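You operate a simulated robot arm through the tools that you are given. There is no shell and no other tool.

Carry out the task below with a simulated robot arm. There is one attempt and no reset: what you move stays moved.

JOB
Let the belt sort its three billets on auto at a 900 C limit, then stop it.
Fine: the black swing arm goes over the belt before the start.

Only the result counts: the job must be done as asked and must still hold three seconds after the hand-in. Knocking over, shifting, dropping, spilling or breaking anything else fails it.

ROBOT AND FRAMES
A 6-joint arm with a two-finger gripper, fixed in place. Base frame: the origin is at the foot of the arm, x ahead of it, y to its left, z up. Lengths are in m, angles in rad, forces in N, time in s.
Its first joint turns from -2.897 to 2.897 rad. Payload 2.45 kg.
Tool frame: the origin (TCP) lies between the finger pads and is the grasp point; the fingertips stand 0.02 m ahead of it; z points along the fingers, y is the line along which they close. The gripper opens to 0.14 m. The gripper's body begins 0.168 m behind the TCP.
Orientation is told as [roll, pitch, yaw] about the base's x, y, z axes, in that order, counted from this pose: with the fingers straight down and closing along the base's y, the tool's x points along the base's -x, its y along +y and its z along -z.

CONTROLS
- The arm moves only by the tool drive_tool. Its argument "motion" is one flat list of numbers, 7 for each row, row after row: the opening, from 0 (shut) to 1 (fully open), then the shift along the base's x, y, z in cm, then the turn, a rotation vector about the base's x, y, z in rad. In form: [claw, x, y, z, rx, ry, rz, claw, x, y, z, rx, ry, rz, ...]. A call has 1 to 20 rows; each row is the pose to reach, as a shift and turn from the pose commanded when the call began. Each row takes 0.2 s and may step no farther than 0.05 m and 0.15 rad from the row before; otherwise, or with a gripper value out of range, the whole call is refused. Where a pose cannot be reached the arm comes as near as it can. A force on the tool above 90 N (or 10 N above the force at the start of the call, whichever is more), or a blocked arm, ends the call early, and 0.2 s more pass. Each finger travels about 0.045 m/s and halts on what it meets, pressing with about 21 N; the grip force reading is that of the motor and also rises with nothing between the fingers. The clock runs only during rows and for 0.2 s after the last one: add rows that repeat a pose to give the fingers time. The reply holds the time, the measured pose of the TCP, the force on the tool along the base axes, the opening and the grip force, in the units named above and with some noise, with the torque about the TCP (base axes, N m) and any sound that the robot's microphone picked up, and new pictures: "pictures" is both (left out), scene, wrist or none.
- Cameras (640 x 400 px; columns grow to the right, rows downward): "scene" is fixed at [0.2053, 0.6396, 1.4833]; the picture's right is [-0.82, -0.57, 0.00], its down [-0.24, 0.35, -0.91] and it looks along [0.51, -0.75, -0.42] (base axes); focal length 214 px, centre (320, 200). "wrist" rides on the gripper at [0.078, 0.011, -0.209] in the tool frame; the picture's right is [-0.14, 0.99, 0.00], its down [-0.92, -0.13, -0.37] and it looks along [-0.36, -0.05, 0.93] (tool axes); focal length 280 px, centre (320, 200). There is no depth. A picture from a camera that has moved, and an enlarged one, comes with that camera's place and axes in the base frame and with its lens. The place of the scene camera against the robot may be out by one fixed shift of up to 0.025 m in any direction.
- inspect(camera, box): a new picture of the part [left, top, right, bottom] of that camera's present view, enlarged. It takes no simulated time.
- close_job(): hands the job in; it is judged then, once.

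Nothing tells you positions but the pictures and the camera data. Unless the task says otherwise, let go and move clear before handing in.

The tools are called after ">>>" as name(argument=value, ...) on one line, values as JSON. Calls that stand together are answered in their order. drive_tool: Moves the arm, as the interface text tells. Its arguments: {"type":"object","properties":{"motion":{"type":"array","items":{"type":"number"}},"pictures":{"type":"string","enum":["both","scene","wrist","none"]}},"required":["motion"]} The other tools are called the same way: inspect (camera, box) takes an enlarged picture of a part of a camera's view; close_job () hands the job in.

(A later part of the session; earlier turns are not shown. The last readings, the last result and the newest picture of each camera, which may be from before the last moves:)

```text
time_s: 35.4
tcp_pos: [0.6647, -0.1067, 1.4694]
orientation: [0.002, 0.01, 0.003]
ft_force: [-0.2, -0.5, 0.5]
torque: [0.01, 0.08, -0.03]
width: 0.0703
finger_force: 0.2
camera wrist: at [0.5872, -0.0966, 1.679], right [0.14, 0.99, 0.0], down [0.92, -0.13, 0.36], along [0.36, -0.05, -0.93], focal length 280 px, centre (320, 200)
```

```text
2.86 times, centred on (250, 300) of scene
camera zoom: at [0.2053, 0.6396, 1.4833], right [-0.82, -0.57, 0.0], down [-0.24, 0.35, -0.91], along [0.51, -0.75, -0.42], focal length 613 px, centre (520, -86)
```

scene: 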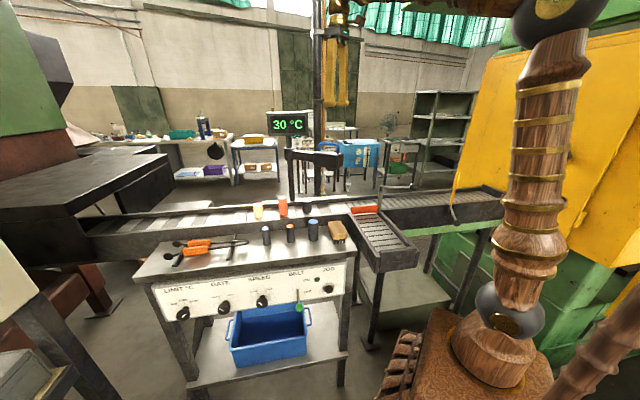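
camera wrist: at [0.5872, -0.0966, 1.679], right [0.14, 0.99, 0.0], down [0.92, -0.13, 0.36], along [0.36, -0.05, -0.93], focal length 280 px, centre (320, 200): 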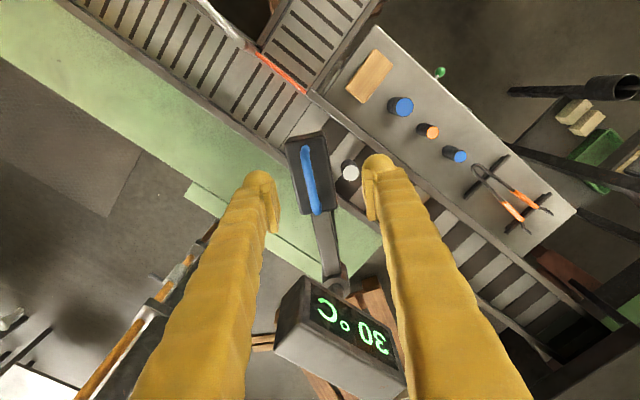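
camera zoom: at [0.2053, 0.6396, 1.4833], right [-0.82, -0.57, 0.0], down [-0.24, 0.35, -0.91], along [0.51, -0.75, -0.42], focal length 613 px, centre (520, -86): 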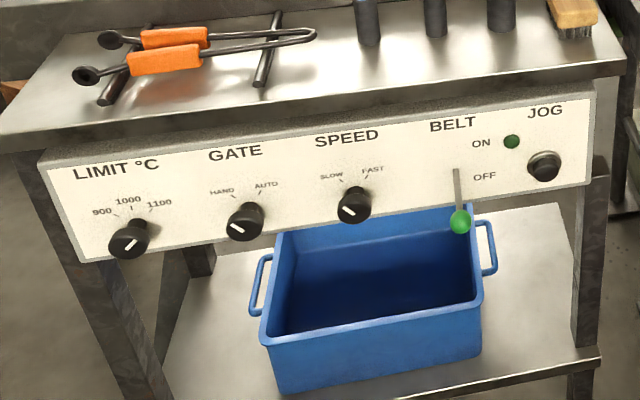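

The head rests at a detent over the belt, so that position is good. The right billet has evidently cooled below glowing, so I shouldn't linger; I'll move to the front of the console with the tool horizontal, facing the panel.

>>> drive_tool(motion=[0.5, -0.43, 4.8, -1, 0, 0, 0, 0.5, -0.86, 9.6, -2, 0, 0, 0, 0.5, -1.29, 14.4, -3, -0.124, -0.05, 0.05, 0.5, -1.72, 19.2, -4, -0.248, -0.101, 0.1, 0.5, -2.15, 24, -5, -0.371, -0.151, 0.151, 0.5, -2.58, 28.8, -6, -0.495, -0.201, 0.201, 0.5, -3.01, 33.6, -7, -0.619, -0.252, 0.251, 0.5, -3.44, 38.4, -8, -0.743, -0.302, 0.301, 0.5, -3.87, 43.2, -9, -0.866, -0.352, 0.351, 0.5, -4.3, 48, -10, -0.99, -0.403, 0.401, 0.5, -4.73, 52.8, -11, -1.114, -0.453, 0.452, 0.5, -5.16, 57.6, -12, -1.238, -0.503, 0.502, 0.5, -5.6, 62.4, -13, -1.361, -0.554, 0.552, 0.5, -5.6, 62.8, -17.5, -1.485, -0.604, 0.602, 0.5, -5.6, 62.8, -22, -1.485, -0.604, 0.602, 0.5, -5.6, 62.8, -26.5, -1.485, -0.604, 0.602, 0.5, -5.6, 62.8, -31, -1.485, -0.604, 0.602, 0.5, -5.6, 62.8, -35.5, -1.485, -0.604, 0.602, 0.5, -5.6, 62.8, -40, -1.485, -0.604, 0.602, 0.5, -5.6, 62.8, -45, -1.485, -0.604, 0.602], pictures="both")

```text
time_s: 39.6
tcp_pos: [0.6084, 0.5224, 1.0166]
orientation: [-1.569, -0.001, 0.763]
ft_force: [-0.6, -0.3, 0.0]
torque: [0.05, 0.04, 0.0]
width: 0.0699
finger_force: 0.1
camera wrist: at [0.4059, 0.6201, 1.0085], right [0.1, 0.1, -0.99], down [0.41, 0.9, 0.13], along [0.91, -0.42, 0.05], focal length 280 px, centre (320, 200)
```

scene: 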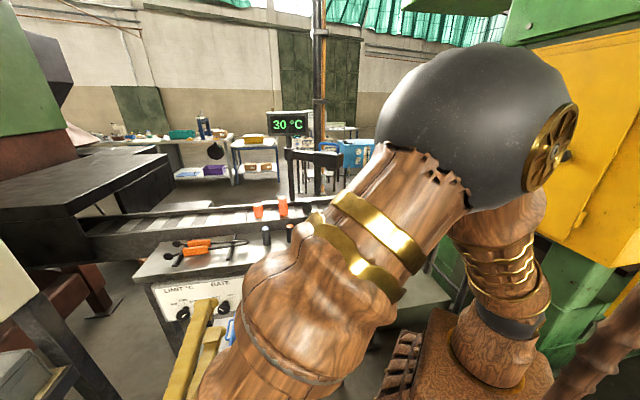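
wrist: 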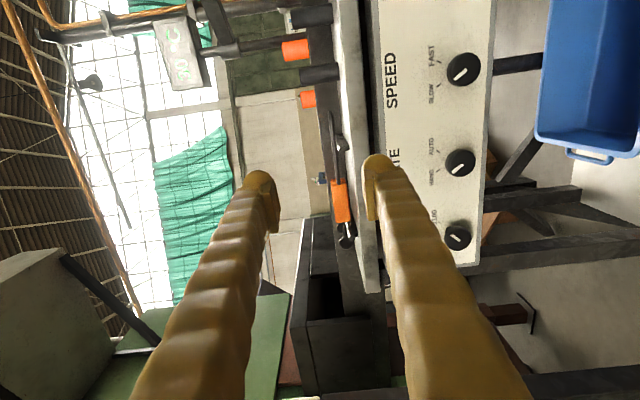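

I now see LIMIT, GATE and SPEED from the front. The left billet has already dimmed from yellow to orange, so speed matters. I'll move to a pre-grasp in front of LIMIT, which also gives a second view for depth.

>>> drive_tool(motion=[0.45, 3.4, 1.3, -3.4, 0, 0, 0, 0.45, 6.8, 2.6, -6.8, 0, 0, 0, 0.45, 10.2, 3.9, -10.2, 0, 0, 0, 0.45, 13.6, 5.3, -13.6, 0, 0, 0, 0.45, 16.5, 6.8, -17.2, 0, 0, 0], pictures="both")

>>> inspect(camera="wrist", box=[260, 20, 460, 220])

```text
time_s: 40.8
tcp_pos: [0.7738, 0.5911, 0.8472]
orientation: [-1.57, -0.002, 0.765]
ft_force: [0.5, -0.3, 1.1]
torque: [0.05, 0.08, -0.06]
width: 0.0626
finger_force: 0.1
camera wrist: at [0.5716, 0.687, 0.837], right [0.1, 0.1, -0.99], down [0.41, 0.9, 0.13], along [0.91, -0.42, 0.05], focal length 280 px, centre (320, 200)
```

scene: 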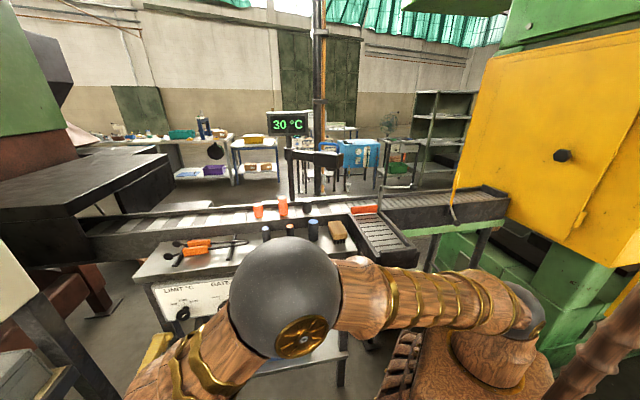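
wrist: 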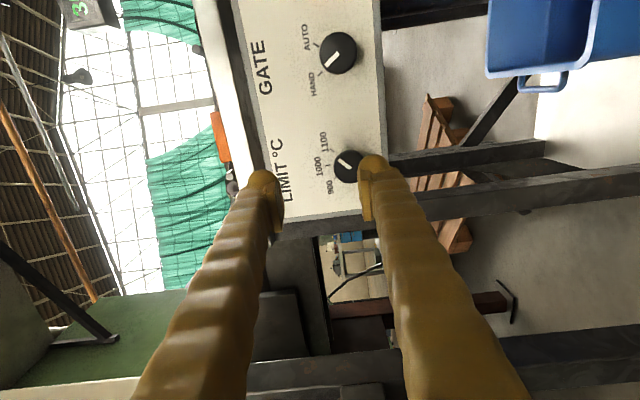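

```text
2.00 times, centred on (360, 120) of wrist
camera zoom: at [0.5716, 0.687, 0.837], right [0.1, 0.1, -0.99], down [0.41, 0.9, 0.13], along [0.91, -0.42, 0.05], focal length 561 px, centre (240, 360)
```

zoom: 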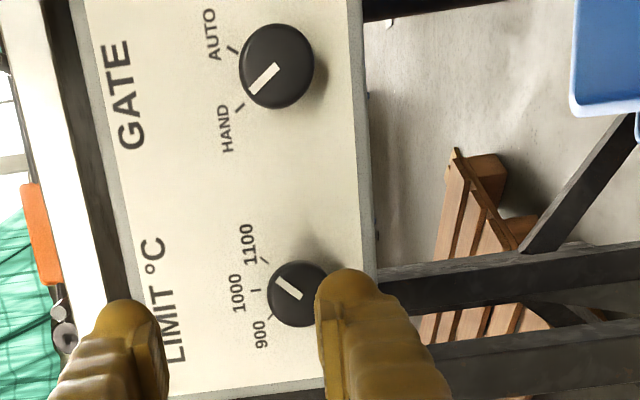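

LIMIT's front face works out to about (0.868, 0.507, 0.818), with a knob roughly 4 cm across. I'll align with it and approach partway.

>>> drive_tool(motion=[0.47, 0.6, 0.5, -2.9, 0, 0, 0, 0.47, 3.5, -2.5, -2.9, 0, 0, 0, 0.47, 6.5, -5.5, -2.9, 0, 0, 0], pictures="both")

>>> inspect(camera="wrist", box=[220, 60, 420, 220])

```text
time_s: 41.6
tcp_pos: [0.8364, 0.5352, 0.8173]
orientation: [-1.569, 0.0, 0.764]
ft_force: [0.3, 0.1, 0.4]
torque: [-0.01, -0.01, 0.04]
width: 0.0657
finger_force: 0.1
camera wrist: at [0.6352, 0.6317, 0.8065], right [0.1, 0.1, -0.99], down [0.41, 0.9, 0.13], along [0.91, -0.42, 0.05], focal length 280 px, centre (320, 200)
```

scene: 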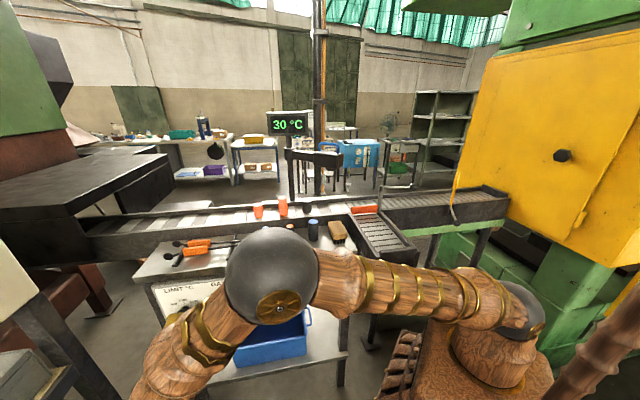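
wrist: 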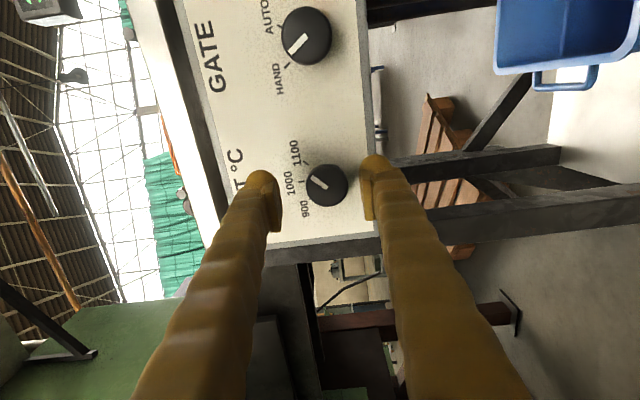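

```text
2.50 times, centred on (320, 140) of wrist
camera zoom: at [0.6352, 0.6317, 0.8065], right [0.1, 0.1, -0.99], down [0.41, 0.9, 0.13], along [0.91, -0.42, 0.05], focal length 701 px, centre (320, 350)
```

zoom: 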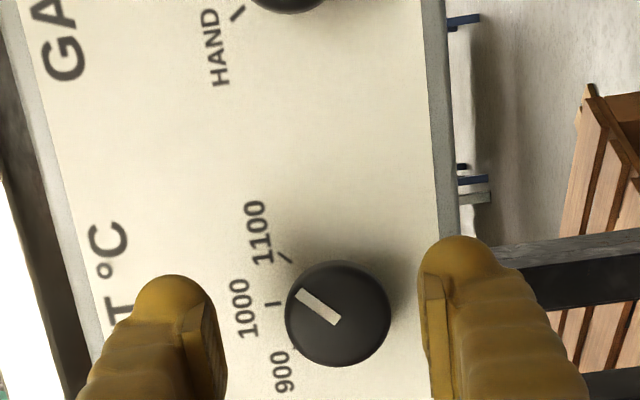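

The knob is between the fingers, slightly low and slightly to the left. I'll correct the alignment and advance so the pads surround it.

>>> drive_tool(motion=[0.47, 1.8, -1.0, -0.6, 0, 0, 0, 0.47, 3.6, -2.8, -0.6, 0, 0, 0], pictures="wrist")

>>> inspect(camera="wrist", box=[220, 80, 420, 240])

```text
time_s: 42.2
tcp_pos: [0.8746, 0.5074, 0.8106]
orientation: [-1.569, -0.001, 0.764]
ft_force: [0.1, -0.6, -0.7]
torque: [0.01, 0.03, 0.0]
width: 0.0661
finger_force: 0.1
camera wrist: at [0.6721, 0.6043, 0.8008], right [0.1, 0.1, -0.99], down [0.41, 0.9, 0.13], along [0.91, -0.42, 0.05], focal length 280 px, centre (320, 200)
```

wrist: 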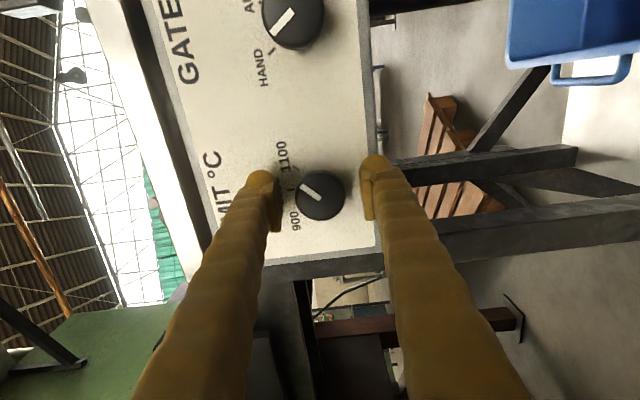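

```text
2.50 times, centred on (320, 160) of wrist
camera zoom: at [0.6721, 0.6043, 0.8008], right [0.1, 0.1, -0.99], down [0.41, 0.9, 0.13], along [0.91, -0.42, 0.05], focal length 701 px, centre (320, 300)
```

zoom: 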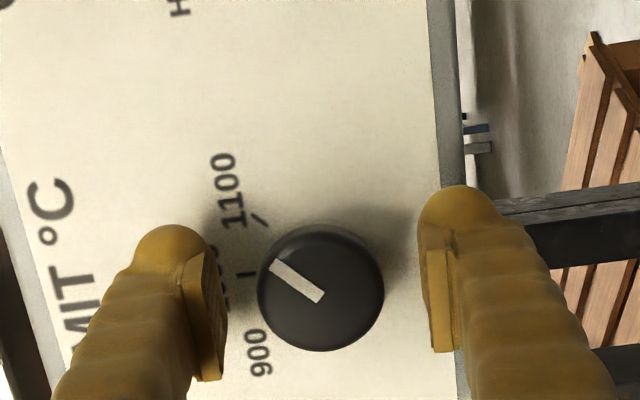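

>>> drive_tool(motion=[0.47, 1.1, -0.6, 0, 0, 0, 0, 0.3, 1.1, -0.6, 0, 0, 0, 0, 0.2, 1.1, -0.6, 0, 0, 0, 0, 0.2, 1.1, -0.6, 0, 0, 0, 0], pictures="wrist")

>>> inspect(camera="wrist", box=[220, 80, 420, 240])

```text
time_s: 43.2
tcp_pos: [0.8858, 0.5017, 0.8105]
orientation: [-1.569, 0.0, 0.764]
ft_force: [2.5, -3.7, 5.2]
torque: [0.01, 0.04, 0.04]
width: 0.0394
finger_force: 32.8
camera wrist: at [0.6835, 0.5978, 0.8009], right [0.1, 0.1, -0.99], down [0.41, 0.9, 0.13], along [0.91, -0.42, 0.05], focal length 280 px, centre (320, 200)
```

wrist: 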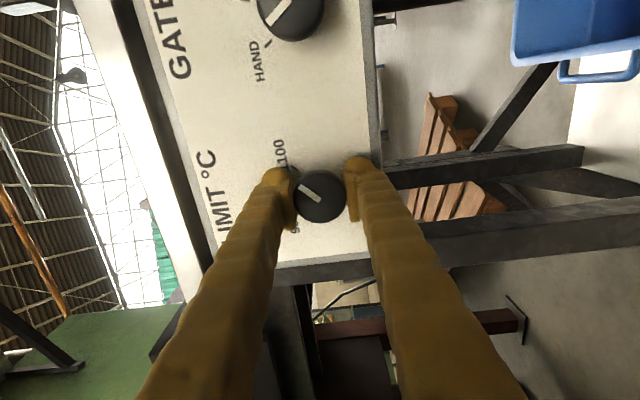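

```text
2.50 times, centred on (320, 160) of wrist
camera zoom: at [0.6835, 0.5978, 0.8009], right [0.1, 0.1, -0.99], down [0.41, 0.9, 0.13], along [0.91, -0.42, 0.05], focal length 701 px, centre (320, 300)
```

zoom: 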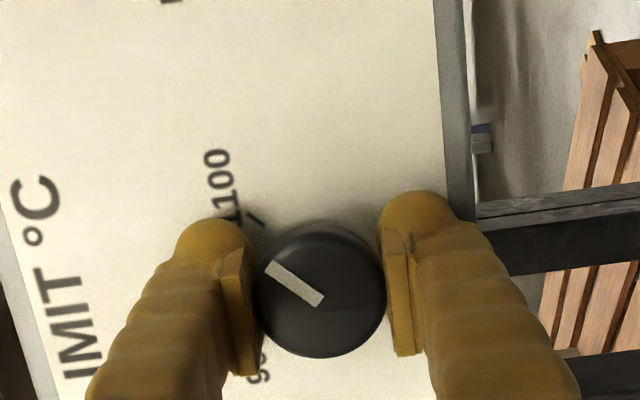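

The knob is gripped (width 39 mm). The pointer sits about 40° clockwise of vertical and the 900 mark is about 40° the other way, so I'll turn it counter-clockwise by 80° (1.40 rad).

>>> drive_tool(motion=[0.2, 0, 0, 0, -0.097, 0.101, 0, 0.2, 0, 0, 0, -0.194, 0.202, 0, 0.2, 0, 0, 0, -0.291, 0.303, 0, 0.2, 0, 0, 0, -0.388, 0.404, 0, 0.2, 0, 0, 0, -0.484, 0.505, 0, 0.2, 0, 0, 0, -0.581, 0.606, 0, 0.2, 0, 0, 0, -0.678, 0.708, 0, 0.2, 0, 0, 0, -0.775, 0.809, 0, 0.2, 0, 0, 0, -0.872, 0.91, 0, 0.2, 0, 0, 0, -0.969, 1.011, 0], pictures="both")

>>> inspect(camera="wrist", box=[220, 80, 420, 240])

>>> inspect(camera="scene", box=[245, 180, 345, 240])

```text
time_s: 45.4
tcp_pos: [0.8842, 0.5012, 0.81]
orientation: [-1.567, 1.403, 0.764]
ft_force: [-24.2, -20.8, -10.6]
torque: [-0.27, -0.28, 0.44]
width: 0.0392
finger_force: 45.2
camera wrist: at [0.723, 0.6358, 0.8866], right [-0.69, -0.66, -0.3], down [-0.05, 0.46, -0.89], along [0.72, -0.6, -0.35], focal length 280 px, centre (320, 200)
```

scene: 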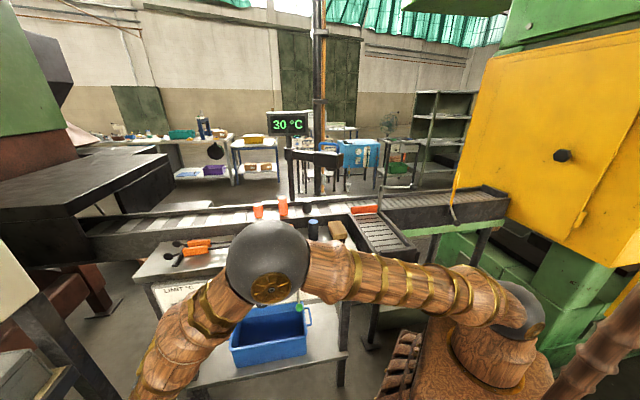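
wrist: 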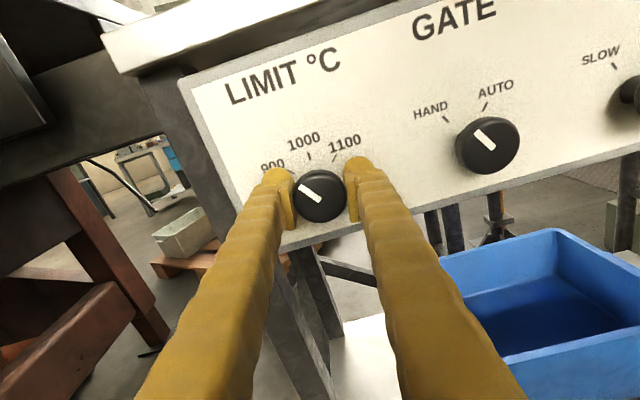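

```text
2.50 times, centred on (320, 160) of wrist
camera zoom: at [0.723, 0.6358, 0.8866], right [-0.69, -0.66, -0.3], down [-0.05, 0.46, -0.89], along [0.72, -0.6, -0.35], focal length 701 px, centre (320, 300)
```

zoom: 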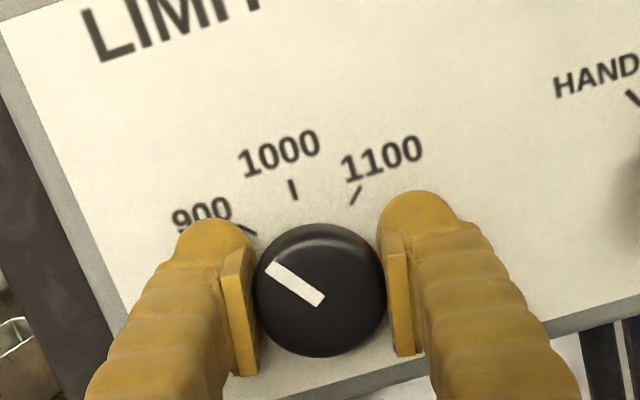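

```text
6.40 times, centred on (295, 210) of scene
camera zoom: at [0.2053, 0.6396, 1.4833], right [-0.82, -0.57, 0.0], down [-0.24, 0.35, -0.91], along [0.51, -0.75, -0.42], focal length 1373 px, centre (480, 136)
```

zoom: 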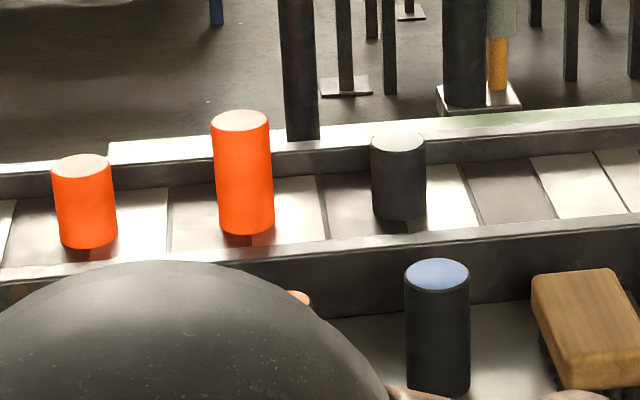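

The knob turned with the gripper. From the tick geometry the marks sit at about ±50°, so another 20° or so is needed to reach 900. I'll turn 0.36 rad more while relaxing the small sideways load.

>>> drive_tool(motion=[0.2, -0.1, -0.1, 0, -0.083, 0.087, 0, 0.2, -0.15, -0.15, -0.05, -0.166, 0.173, 0, 0.2, -0.2, -0.2, -0.05, -0.249, 0.26, 0], pictures="wrist")

>>> inspect(camera="wrist", box=[220, 80, 420, 240])

```text
time_s: 46.2
tcp_pos: [0.8847, 0.5008, 0.8135]
orientation: [1.578, 1.386, -2.369]
ft_force: [33.2, 16.7, 9.7]
torque: [0.34, -0.16, -0.01]
width: 0.0387
finger_force: 45.0
camera wrist: at [0.7421, 0.6546, 0.8925], right [-0.72, -0.69, 0.05], down [-0.29, 0.23, -0.93], along [0.63, -0.68, -0.37], focal length 280 px, centre (320, 200)
```

wrist: 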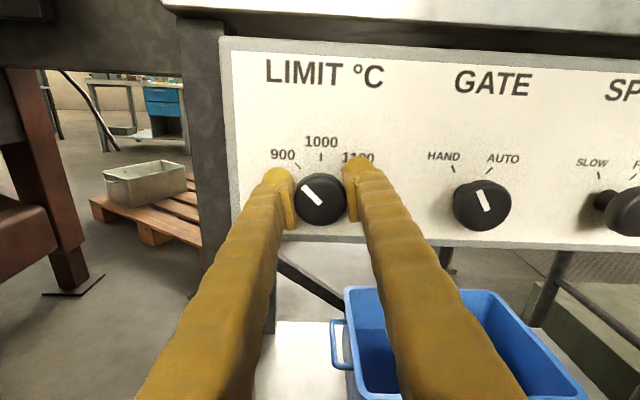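

```text
2.50 times, centred on (320, 160) of wrist
camera zoom: at [0.7421, 0.6546, 0.8925], right [-0.72, -0.69, 0.05], down [-0.29, 0.23, -0.93], along [0.63, -0.68, -0.37], focal length 701 px, centre (320, 300)
```

zoom: 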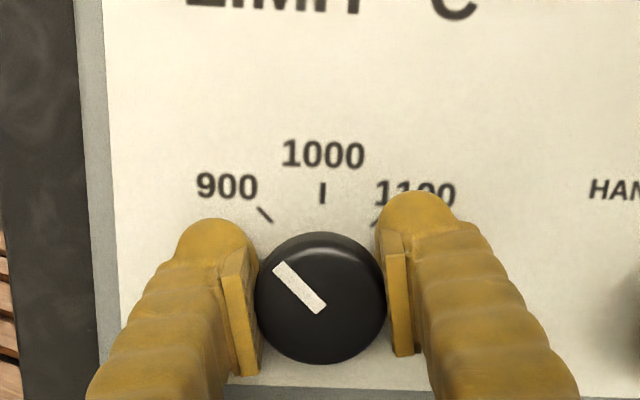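

The pointer is now parallel to the 900 tick. I'll check the GATE pointer before releasing.

>>> inspect(camera="wrist", box=[420, 130, 640, 250])

>>> drive_tool(motion=[0.35, 0, 0, 0, 0, 0, 0, 0.5, 0, 0, 0, 0, 0, 0, 0.5, -0.6, 0.6, 0, 0, 0, 0], pictures="wrist")

>>> inspect(camera="wrist", box=[220, 80, 420, 240])

```text
2.91 times, centred on (530, 190) of wrist
camera zoom: at [0.7421, 0.6546, 0.8925], right [-0.72, -0.69, 0.05], down [-0.29, 0.23, -0.93], along [0.63, -0.68, -0.37], focal length 816 px, centre (-291, 229)
```

zoom: 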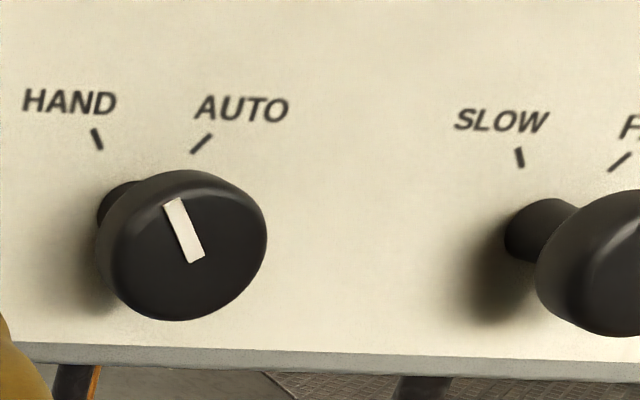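

```text
time_s: 47.0
tcp_pos: [0.8766, 0.5053, 0.8109]
orientation: [1.572, 1.381, -2.379]
ft_force: [0.3, 0.0, 0.5]
torque: [0.01, 0.0, -0.01]
width: 0.0702
finger_force: 0.0
camera wrist: at [0.735, 0.6593, 0.8903], right [-0.72, -0.69, 0.05], down [-0.29, 0.23, -0.93], along [0.63, -0.69, -0.37], focal length 280 px, centre (320, 200)
```

wrist: 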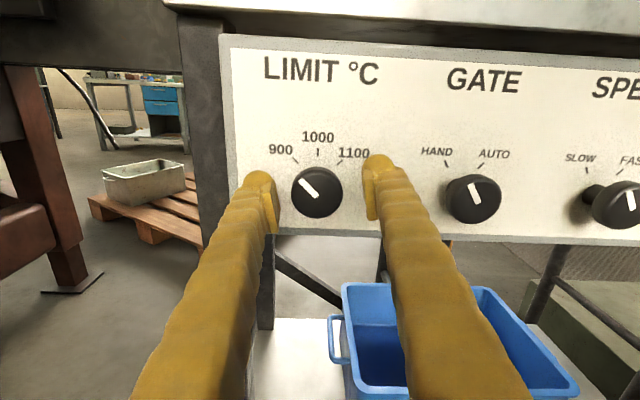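

```text
2.50 times, centred on (320, 160) of wrist
camera zoom: at [0.735, 0.6593, 0.8903], right [-0.72, -0.69, 0.05], down [-0.29, 0.23, -0.93], along [0.63, -0.69, -0.37], focal length 701 px, centre (320, 300)
```

zoom: 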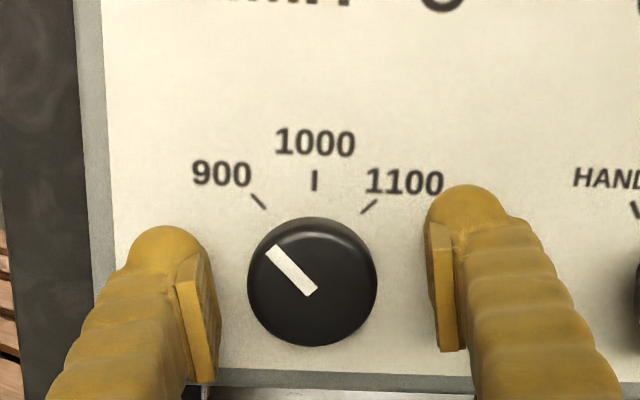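

LIMIT stays at 900 after release and GATE is still at HAND. I'll back off, shift one knob to the right, and line up on GATE.

>>> drive_tool(motion=[0.5, -3.1, 3.2, 0.1, 0, 0, 0, 0.5, -6.1, 0.3, 0.15, 0, 0, 0, 0.5, -9.1, -2.6, 0.15, 0, 0, 0, 0.5, -12.1, -5.5, 0.15, 0, 0, 0, 0.5, -11, -6.6, 0.15, 0, 0, 0], pictures="wrist")

>>> inspect(camera="wrist", box=[220, 80, 420, 240])

```text
time_s: 48.2
tcp_pos: [0.7678, 0.4399, 0.8112]
orientation: [1.573, 1.381, -2.376]
ft_force: [0.8, 0.8, 0.0]
torque: [-0.02, 0.0, -0.01]
width: 0.0699
finger_force: 0.1
camera wrist: at [0.625, 0.5939, 0.8916], right [-0.72, -0.69, 0.05], down [-0.29, 0.23, -0.93], along [0.63, -0.69, -0.37], focal length 280 px, centre (320, 200)
```

wrist: 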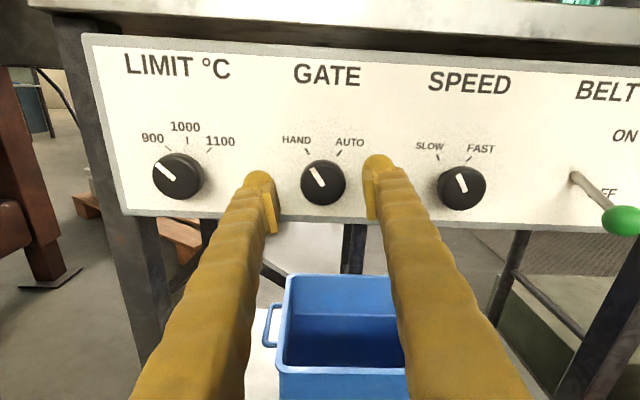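

```text
2.50 times, centred on (320, 160) of wrist
camera zoom: at [0.625, 0.5939, 0.8916], right [-0.72, -0.69, 0.05], down [-0.29, 0.23, -0.93], along [0.63, -0.69, -0.37], focal length 701 px, centre (320, 300)
```

zoom: 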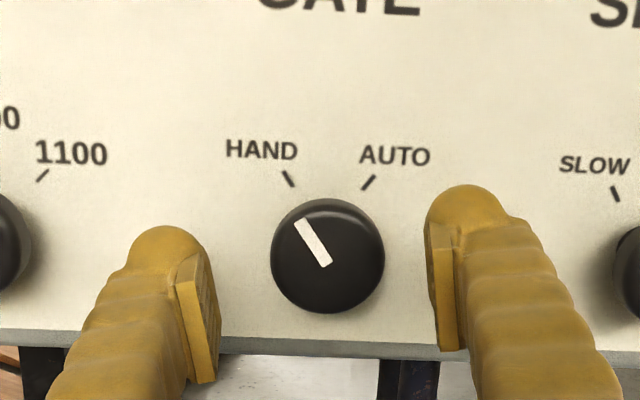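

GATE lies 3 mm to the right of the tool axis, and its marks are about ±35°. I'll advance, grip, and turn it clockwise about 73° to AUTO.

>>> drive_tool(motion=[0.5, 2.4, -2.9, 0, 0, 0, 0, 0.35, 2.4, -2.9, 0, 0, 0, 0, 0.2, 2.4, -2.9, 0, 0, 0, 0, 0.2, 2.4, -2.9, 0, 0, 0, 0, 0.2, 2.4, -2.9, 0, 0.098, -0.103, 0, 0.2, 2.4, -2.9, 0, 0.197, -0.205, 0, 0.2, 2.4, -2.9, 0, 0.295, -0.308, 0, 0.2, 2.4, -2.9, 0, 0.393, -0.41, 0, 0.2, 2.4, -2.9, 0, 0.491, -0.513, 0, 0.2, 2.4, -2.9, 0, 0.59, -0.615, 0, 0.2, 2.4, -2.9, 0, 0.688, -0.718, 0, 0.2, 2.4, -2.9, 0, 0.786, -0.82, 0, 0.2, 2.4, -2.9, 0, 0.884, -0.923, 0], pictures="both")

>>> inspect(camera="wrist", box=[220, 80, 420, 240])

>>> inspect(camera="scene", box=[240, 100, 400, 240])

```text
time_s: 51.0
tcp_pos: [0.7907, 0.4094, 0.8116]
orientation: [-1.569, 0.482, 0.763]
ft_force: [-2.2, -0.4, -7.5]
torque: [-0.99, 1.0, 0.08]
width: 0.0386
finger_force: 45.2
camera wrist: at [0.5923, 0.5089, 0.8393], right [-0.25, -0.23, -0.94], down [0.38, 0.87, -0.31], along [0.89, -0.43, -0.13], focal length 280 px, centre (320, 200)
```

scene: 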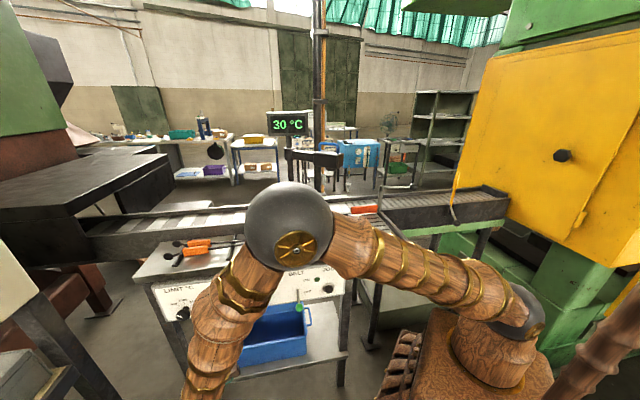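
wrist: 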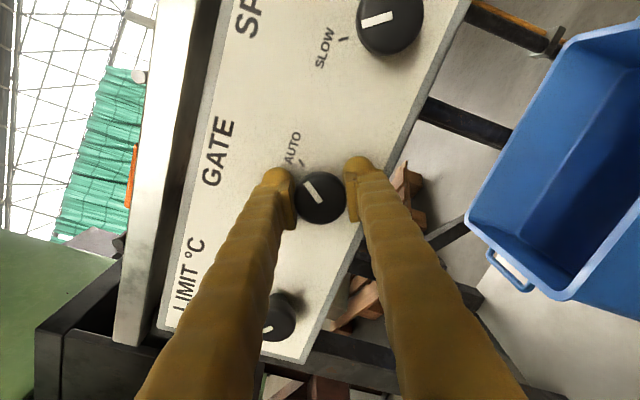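

```text
2.50 times, centred on (320, 160) of wrist
camera zoom: at [0.5923, 0.5089, 0.8393], right [-0.25, -0.23, -0.94], down [0.38, 0.87, -0.31], along [0.89, -0.43, -0.13], focal length 701 px, centre (320, 300)
```

zoom: 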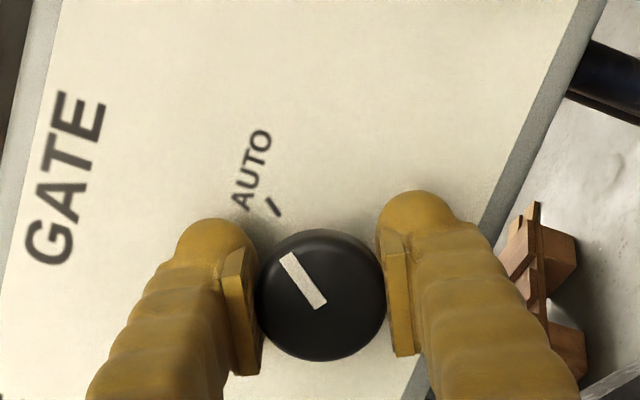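

```text
2.86 times, centred on (320, 170) of scene
camera zoom: at [0.2053, 0.6396, 1.4833], right [-0.82, -0.57, 0.0], down [-0.24, 0.35, -0.91], along [0.51, -0.75, -0.42], focal length 613 px, centre (320, 286)
```

zoom: 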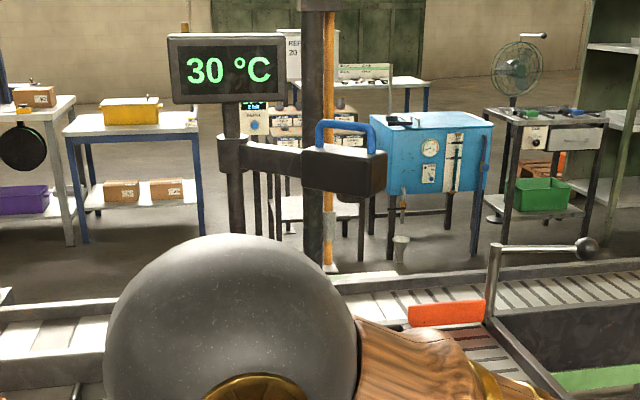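

GATE is parallel to the AUTO tick and pressing its end stop. I'll release, back off, and move across to the belt lever, with its ball near (0.585, 0.252, 0.793), fingers above and below.

>>> drive_tool(motion=[0.4, 0, 0, 0, 0, 0, 0, 0.5, 0, 0, 0, 0, 0, 0, 0.5, -3.1, 3.2, 0, 0, 0, 0, 0.5, -5.4, 5.6, 0, 0, 0, 0, 0.42, -8.8, 2.9, -0.3, 0.083, -0.087, 0, 0.4, -12.1, 0.2, -0.6, 0.166, -0.173, 0, 0.4, -15.5, -2.5, -0.9, 0.249, -0.26, 0, 0.4, -18.9, -5.2, -1.2, 0.332, -0.347, 0, 0.4, -22.2, -7.9, -1.5, 0.332, -0.347, 0, 0.4, -25.6, -10.6, -1.9, 0.332, -0.347, 0], pictures="both")

>>> inspect(camera="wrist", box=[160, 50, 480, 250])

>>> inspect(camera="scene", box=[140, 230, 360, 370])

>>> inspect(camera="scene", box=[240, 180, 400, 250])

```text
time_s: 53.2
tcp_pos: [0.536, 0.3037, 0.7936]
orientation: [-1.568, 0.002, 0.763]
ft_force: [-0.2, -0.1, -0.9]
torque: [-0.01, -0.01, 0.05]
width: 0.0559
finger_force: 0.0
camera wrist: at [0.3337, 0.401, 0.784], right [0.1, 0.09, -0.99], down [0.41, 0.9, 0.13], along [0.91, -0.42, 0.05], focal length 280 px, centre (320, 200)
```

scene: 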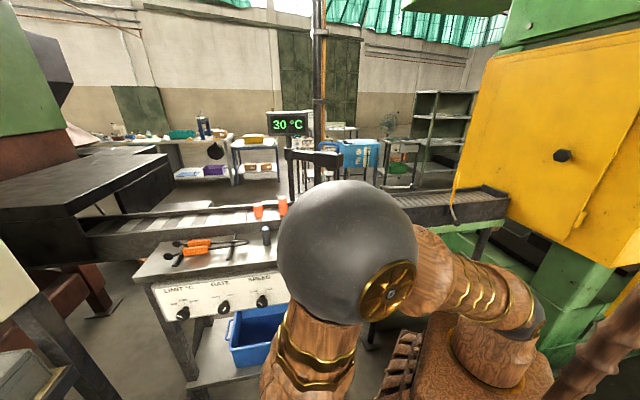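
wrist: 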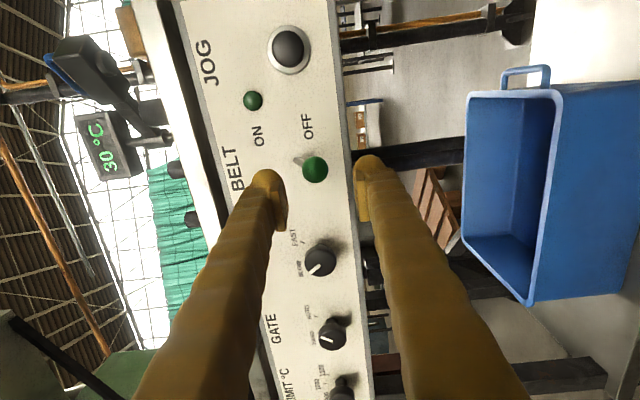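

```text
2.00 times, centred on (320, 150) of wrist
camera zoom: at [0.3337, 0.401, 0.784], right [0.1, 0.09, -0.99], down [0.41, 0.9, 0.13], along [0.91, -0.42, 0.05], focal length 561 px, centre (320, 300)
```

zoom: 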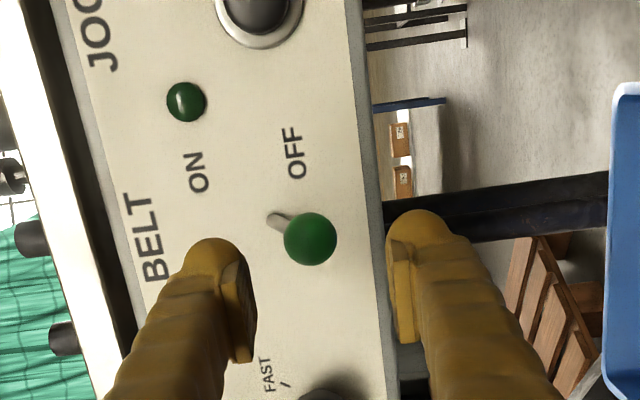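

```text
2.86 times, centred on (250, 300) of scene
camera zoom: at [0.2053, 0.6396, 1.4833], right [-0.82, -0.57, 0.0], down [-0.24, 0.35, -0.91], along [0.51, -0.75, -0.42], focal length 613 px, centre (520, -86)
```

zoom: 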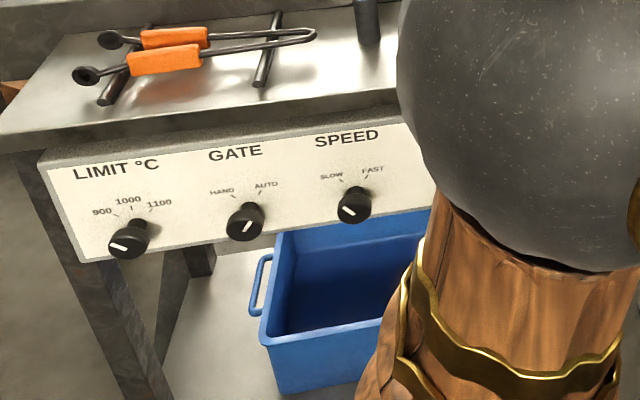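

```text
4.00 times, centred on (320, 215) of scene
camera zoom: at [0.2053, 0.6396, 1.4833], right [-0.82, -0.57, 0.0], down [-0.24, 0.35, -0.91], along [0.51, -0.75, -0.42], focal length 858 px, centre (320, 140)
```

zoom: 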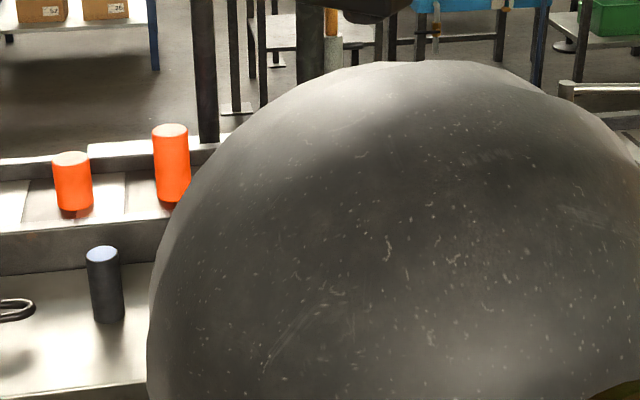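

LIMIT reads 900, GATE reads AUTO and SPEED is untouched at SLOW, with the pyrometer over the belt. I'll now straddle the lever ball and lift it toward ON.

>>> drive_tool(motion=[0.4, 2.3, -2.4, 0.4, 0, 0, 0, 0.4, 4.6, -4.7, 0.4, 0, 0, 0, 0.4, 4.6, -4.7, 2.5, 0, 0, 0, 0.4, 4.6, -4.7, 4.5, 0, 0, 0, 0.4, 4.6, -4.7, 6, 0, 0, 0], pictures="both")

>>> inspect(camera="wrist", box=[160, 50, 480, 250])

```text
time_s: 54.4
tcp_pos: [0.582, 0.2568, 0.8537]
orientation: [-1.571, 0.0, 0.764]
ft_force: [0.1, 0.1, -0.3]
torque: [-0.03, 0.03, 0.02]
width: 0.0562
finger_force: 0.0
camera wrist: at [0.3798, 0.3537, 0.8437], right [0.1, 0.09, -0.99], down [0.41, 0.9, 0.13], along [0.91, -0.42, 0.05], focal length 280 px, centre (320, 200)
```

scene: 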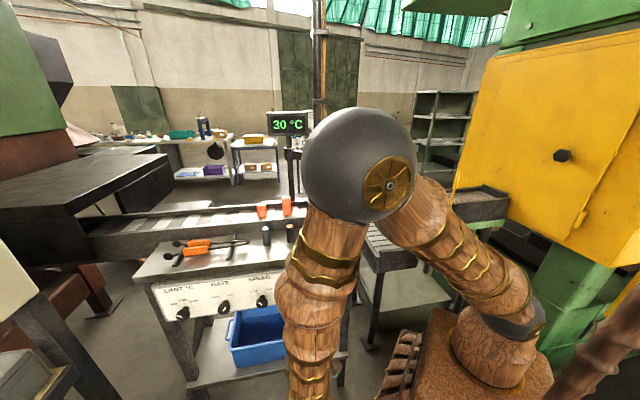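
wrist: 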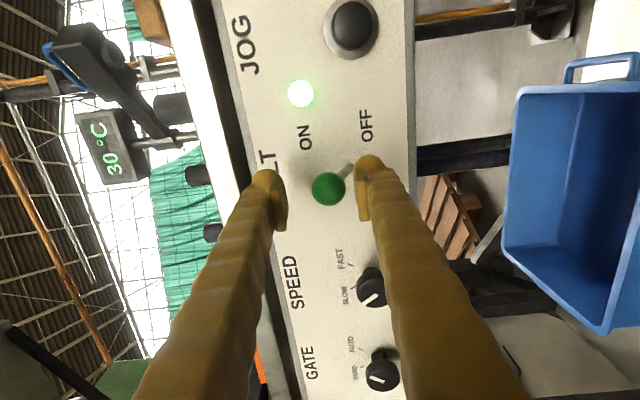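

```text
2.00 times, centred on (320, 150) of wrist
camera zoom: at [0.3798, 0.3537, 0.8437], right [0.1, 0.09, -0.99], down [0.41, 0.9, 0.13], along [0.91, -0.42, 0.05], focal length 561 px, centre (320, 300)
```

zoom: 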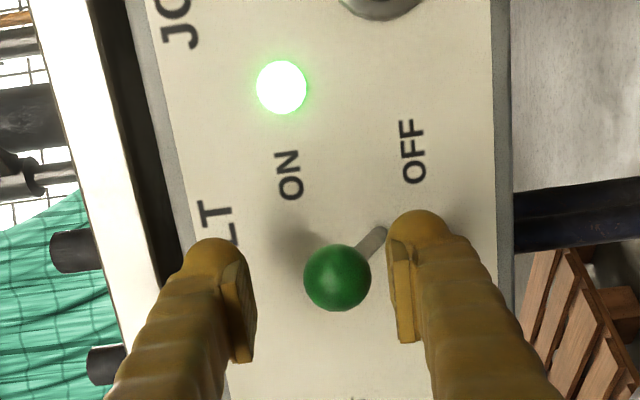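

The ON lamp is lit and the belt is running. I'll hold still, with the fingers clear of the ball, and watch the billets and the display.

>>> drive_tool(motion=[0.4, 0, 0, 0, 0, 0, 0, 0.4, 0, 0, 0, 0, 0, 0, 0.4, 0, 0, 0, 0, 0, 0, 0.4, 0, 0, 0, 0, 0, 0], pictures="both")

>>> inspect(camera="scene", box=[240, 100, 400, 240])

>>> inspect(camera="wrist", box=[0, 0, 280, 200])

```text
time_s: 55.4
tcp_pos: [0.5807, 0.2575, 0.8532]
orientation: [-1.572, 0.001, 0.765]
ft_force: [-0.4, -0.2, 1.0]
torque: [0.04, 0.02, 0.03]
width: 0.0559
finger_force: 0.0
camera wrist: at [0.3797, 0.3538, 0.8435], right [0.1, 0.09, -0.99], down [0.41, 0.9, 0.13], along [0.91, -0.42, 0.05], focal length 280 px, centre (320, 200)
```

scene: 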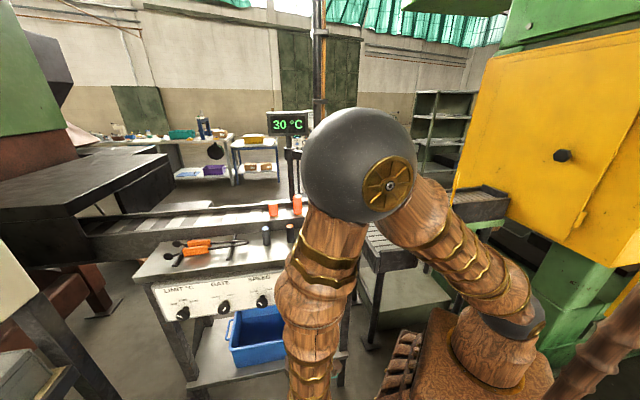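
wrist: 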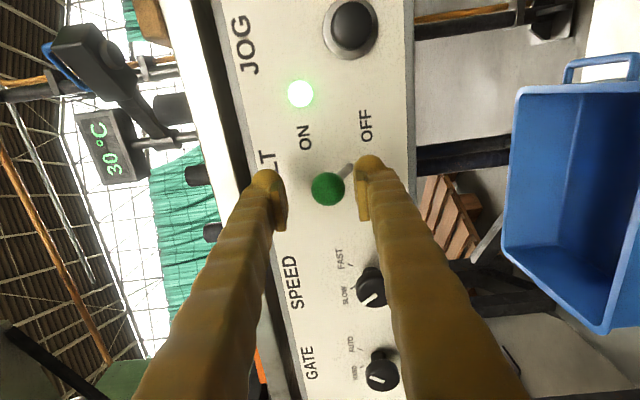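

```text
2.86 times, centred on (320, 170) of scene
camera zoom: at [0.2053, 0.6396, 1.4833], right [-0.82, -0.57, 0.0], down [-0.24, 0.35, -0.91], along [0.51, -0.75, -0.42], focal length 613 px, centre (320, 286)
```

zoom: 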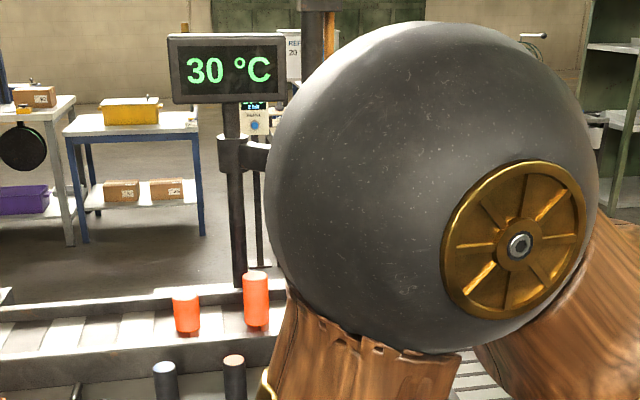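

```text
2.00 times, centred on (140, 100) of wrist
camera zoom: at [0.3797, 0.3538, 0.8435], right [0.1, 0.09, -0.99], down [0.41, 0.9, 0.13], along [0.91, -0.42, 0.05], focal length 561 px, centre (680, 400)
```

zoom: 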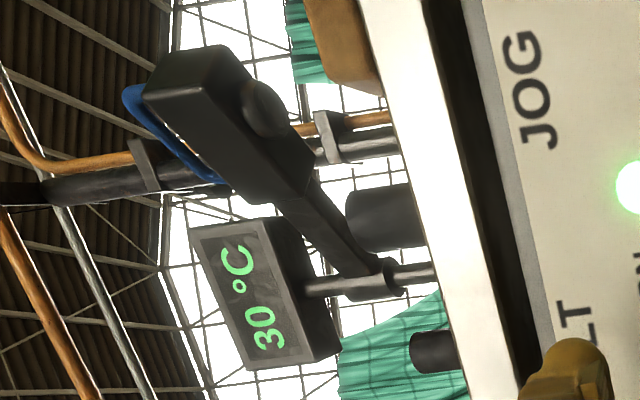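

>>> drive_tool(motion=[0.4, 0, 0, 0, 0, 0, 0, 0.4, 0, 0, 0, 0, 0, 0, 0.4, 0, 0, 0, 0, 0, 0], pictures="scene")

>>> drive_tool(motion=[0.4, 0, 0, 0, 0, 0, 0, 0.4, 0, 0, 0, 0, 0, 0], pictures="scene")

>>> drive_tool(motion=[0.4, 0, 0, 0, 0, 0, 0, 0.4, 0, 0, 0, 0, 0, 0], pictures="scene")

>>> drive_tool(motion=[0.4, 0, 0, 0, 0, 0, 0, 0.4, 0, 0, 0, 0, 0, 0], pictures="scene")

```text
time_s: 56.2
tcp_pos: [0.5806, 0.2569, 0.8537]
orientation: [-1.572, 0.0, 0.764]
ft_force: [-0.3, 0.4, 0.4]
torque: [0.0, 0.0, -0.02]
width: 0.0558
finger_force: 0.1
```

scene: 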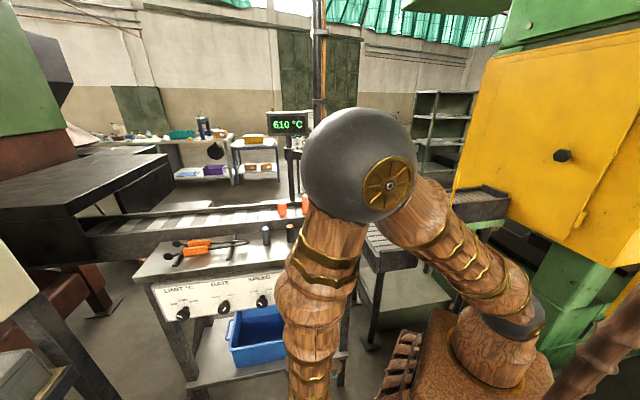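

```text
time_s: 56.8
tcp_pos: [0.5816, 0.2573, 0.8537]
orientation: [-1.571, 0.002, 0.765]
ft_force: [0.8, 0.8, 0.0]
torque: [-0.05, 0.01, 0.01]
width: 0.0561
finger_force: 0.1
```

scene: 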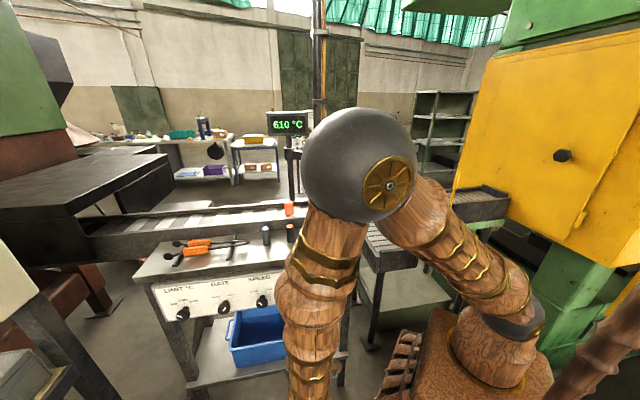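

```text
time_s: 57.4
tcp_pos: [0.5822, 0.2562, 0.8547]
orientation: [-1.572, -0.001, 0.765]
ft_force: [-0.5, 0.3, 0.0]
torque: [-0.03, 0.03, 0.02]
width: 0.0558
finger_force: 0.0
```

scene: 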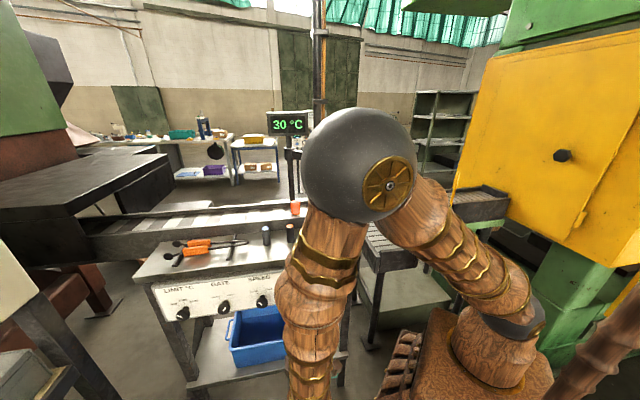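

```text
time_s: 58.0
tcp_pos: [0.5817, 0.2572, 0.8543]
orientation: [-1.571, 0.002, 0.764]
ft_force: [0.0, 0.3, -0.5]
torque: [0.0, 0.01, -0.02]
width: 0.056
finger_force: 0.0
```

scene: 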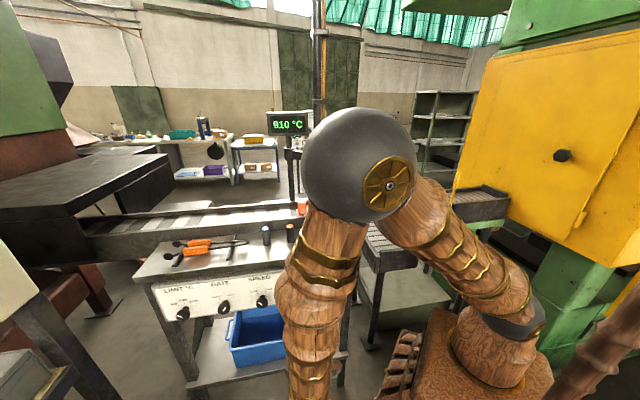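

The first billet read 610 °C, and the second is now under the sensor. I'll zoom in on the display.

>>> inspect(camera="scene", box=[262, 108, 318, 143])

>>> drive_tool(motion=[0.4, 0, 0, 0, 0, 0, 0, 0.4, 0, 0, 0, 0, 0, 0, 0.4, 0, 0, 0, 0, 0, 0, 0.4, 0, 0, 0, 0, 0, 0, 0.4, 0, 0, 0, 0, 0, 0, 0.4, 0, 0, 0, 0, 0, 0, 0.4, 0, 0, 0, 0, 0, 0], pictures="both")

>>> inspect(camera="scene", box=[262, 108, 318, 143])

```text
11.43 times, centred on (290, 126) of scene
camera zoom: at [0.2053, 0.6396, 1.4833], right [-0.82, -0.57, 0.0], down [-0.24, 0.35, -0.91], along [0.51, -0.75, -0.42], focal length 2451 px, centre (663, 1051)
```

zoom: 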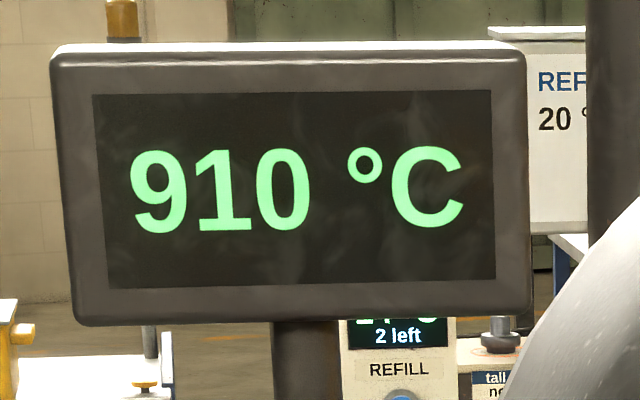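

```text
time_s: 59.6
tcp_pos: [0.581, 0.2562, 0.8533]
orientation: [-1.569, 0.004, 0.763]
ft_force: [-0.2, -0.7, 0.6]
torque: [-0.02, -0.02, 0.02]
width: 0.0558
finger_force: 0.0
camera wrist: at [0.3797, 0.3538, 0.8435], right [0.1, 0.09, -0.99], down [0.41, 0.9, 0.13], along [0.91, -0.42, 0.05], focal length 280 px, centre (320, 200)
```

scene: 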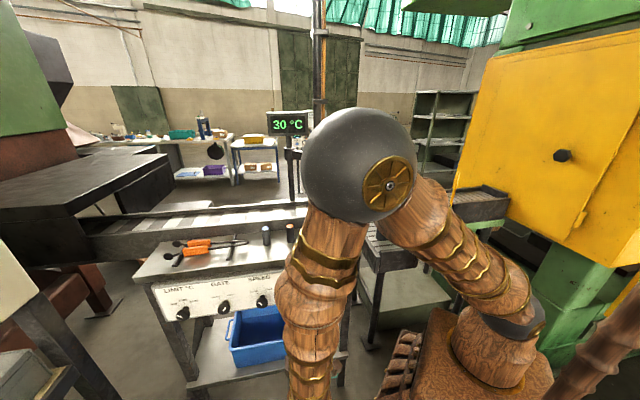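
wrist: 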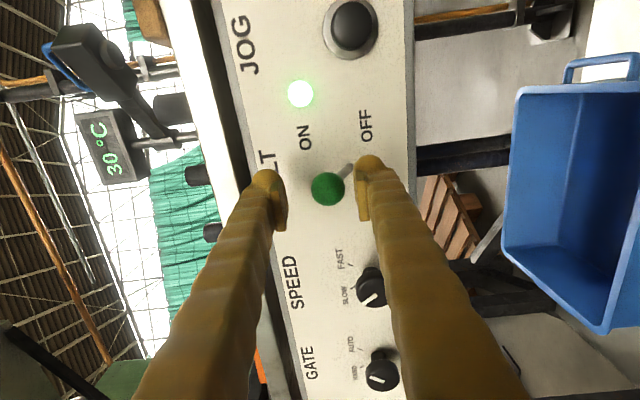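

```text
11.43 times, centred on (290, 126) of scene
camera zoom: at [0.2053, 0.6396, 1.4833], right [-0.82, -0.57, 0.0], down [-0.24, 0.35, -0.91], along [0.51, -0.75, -0.42], focal length 2451 px, centre (663, 1051)
```

zoom: 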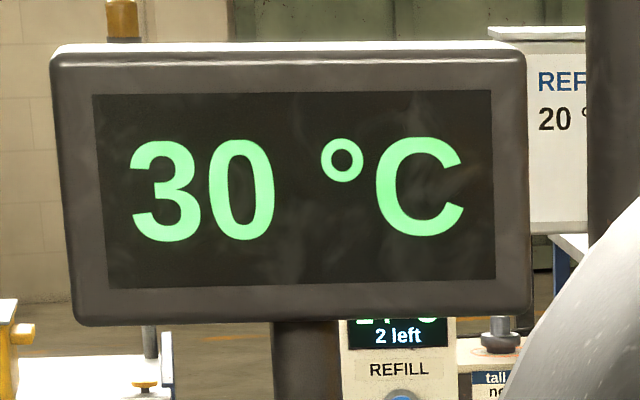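

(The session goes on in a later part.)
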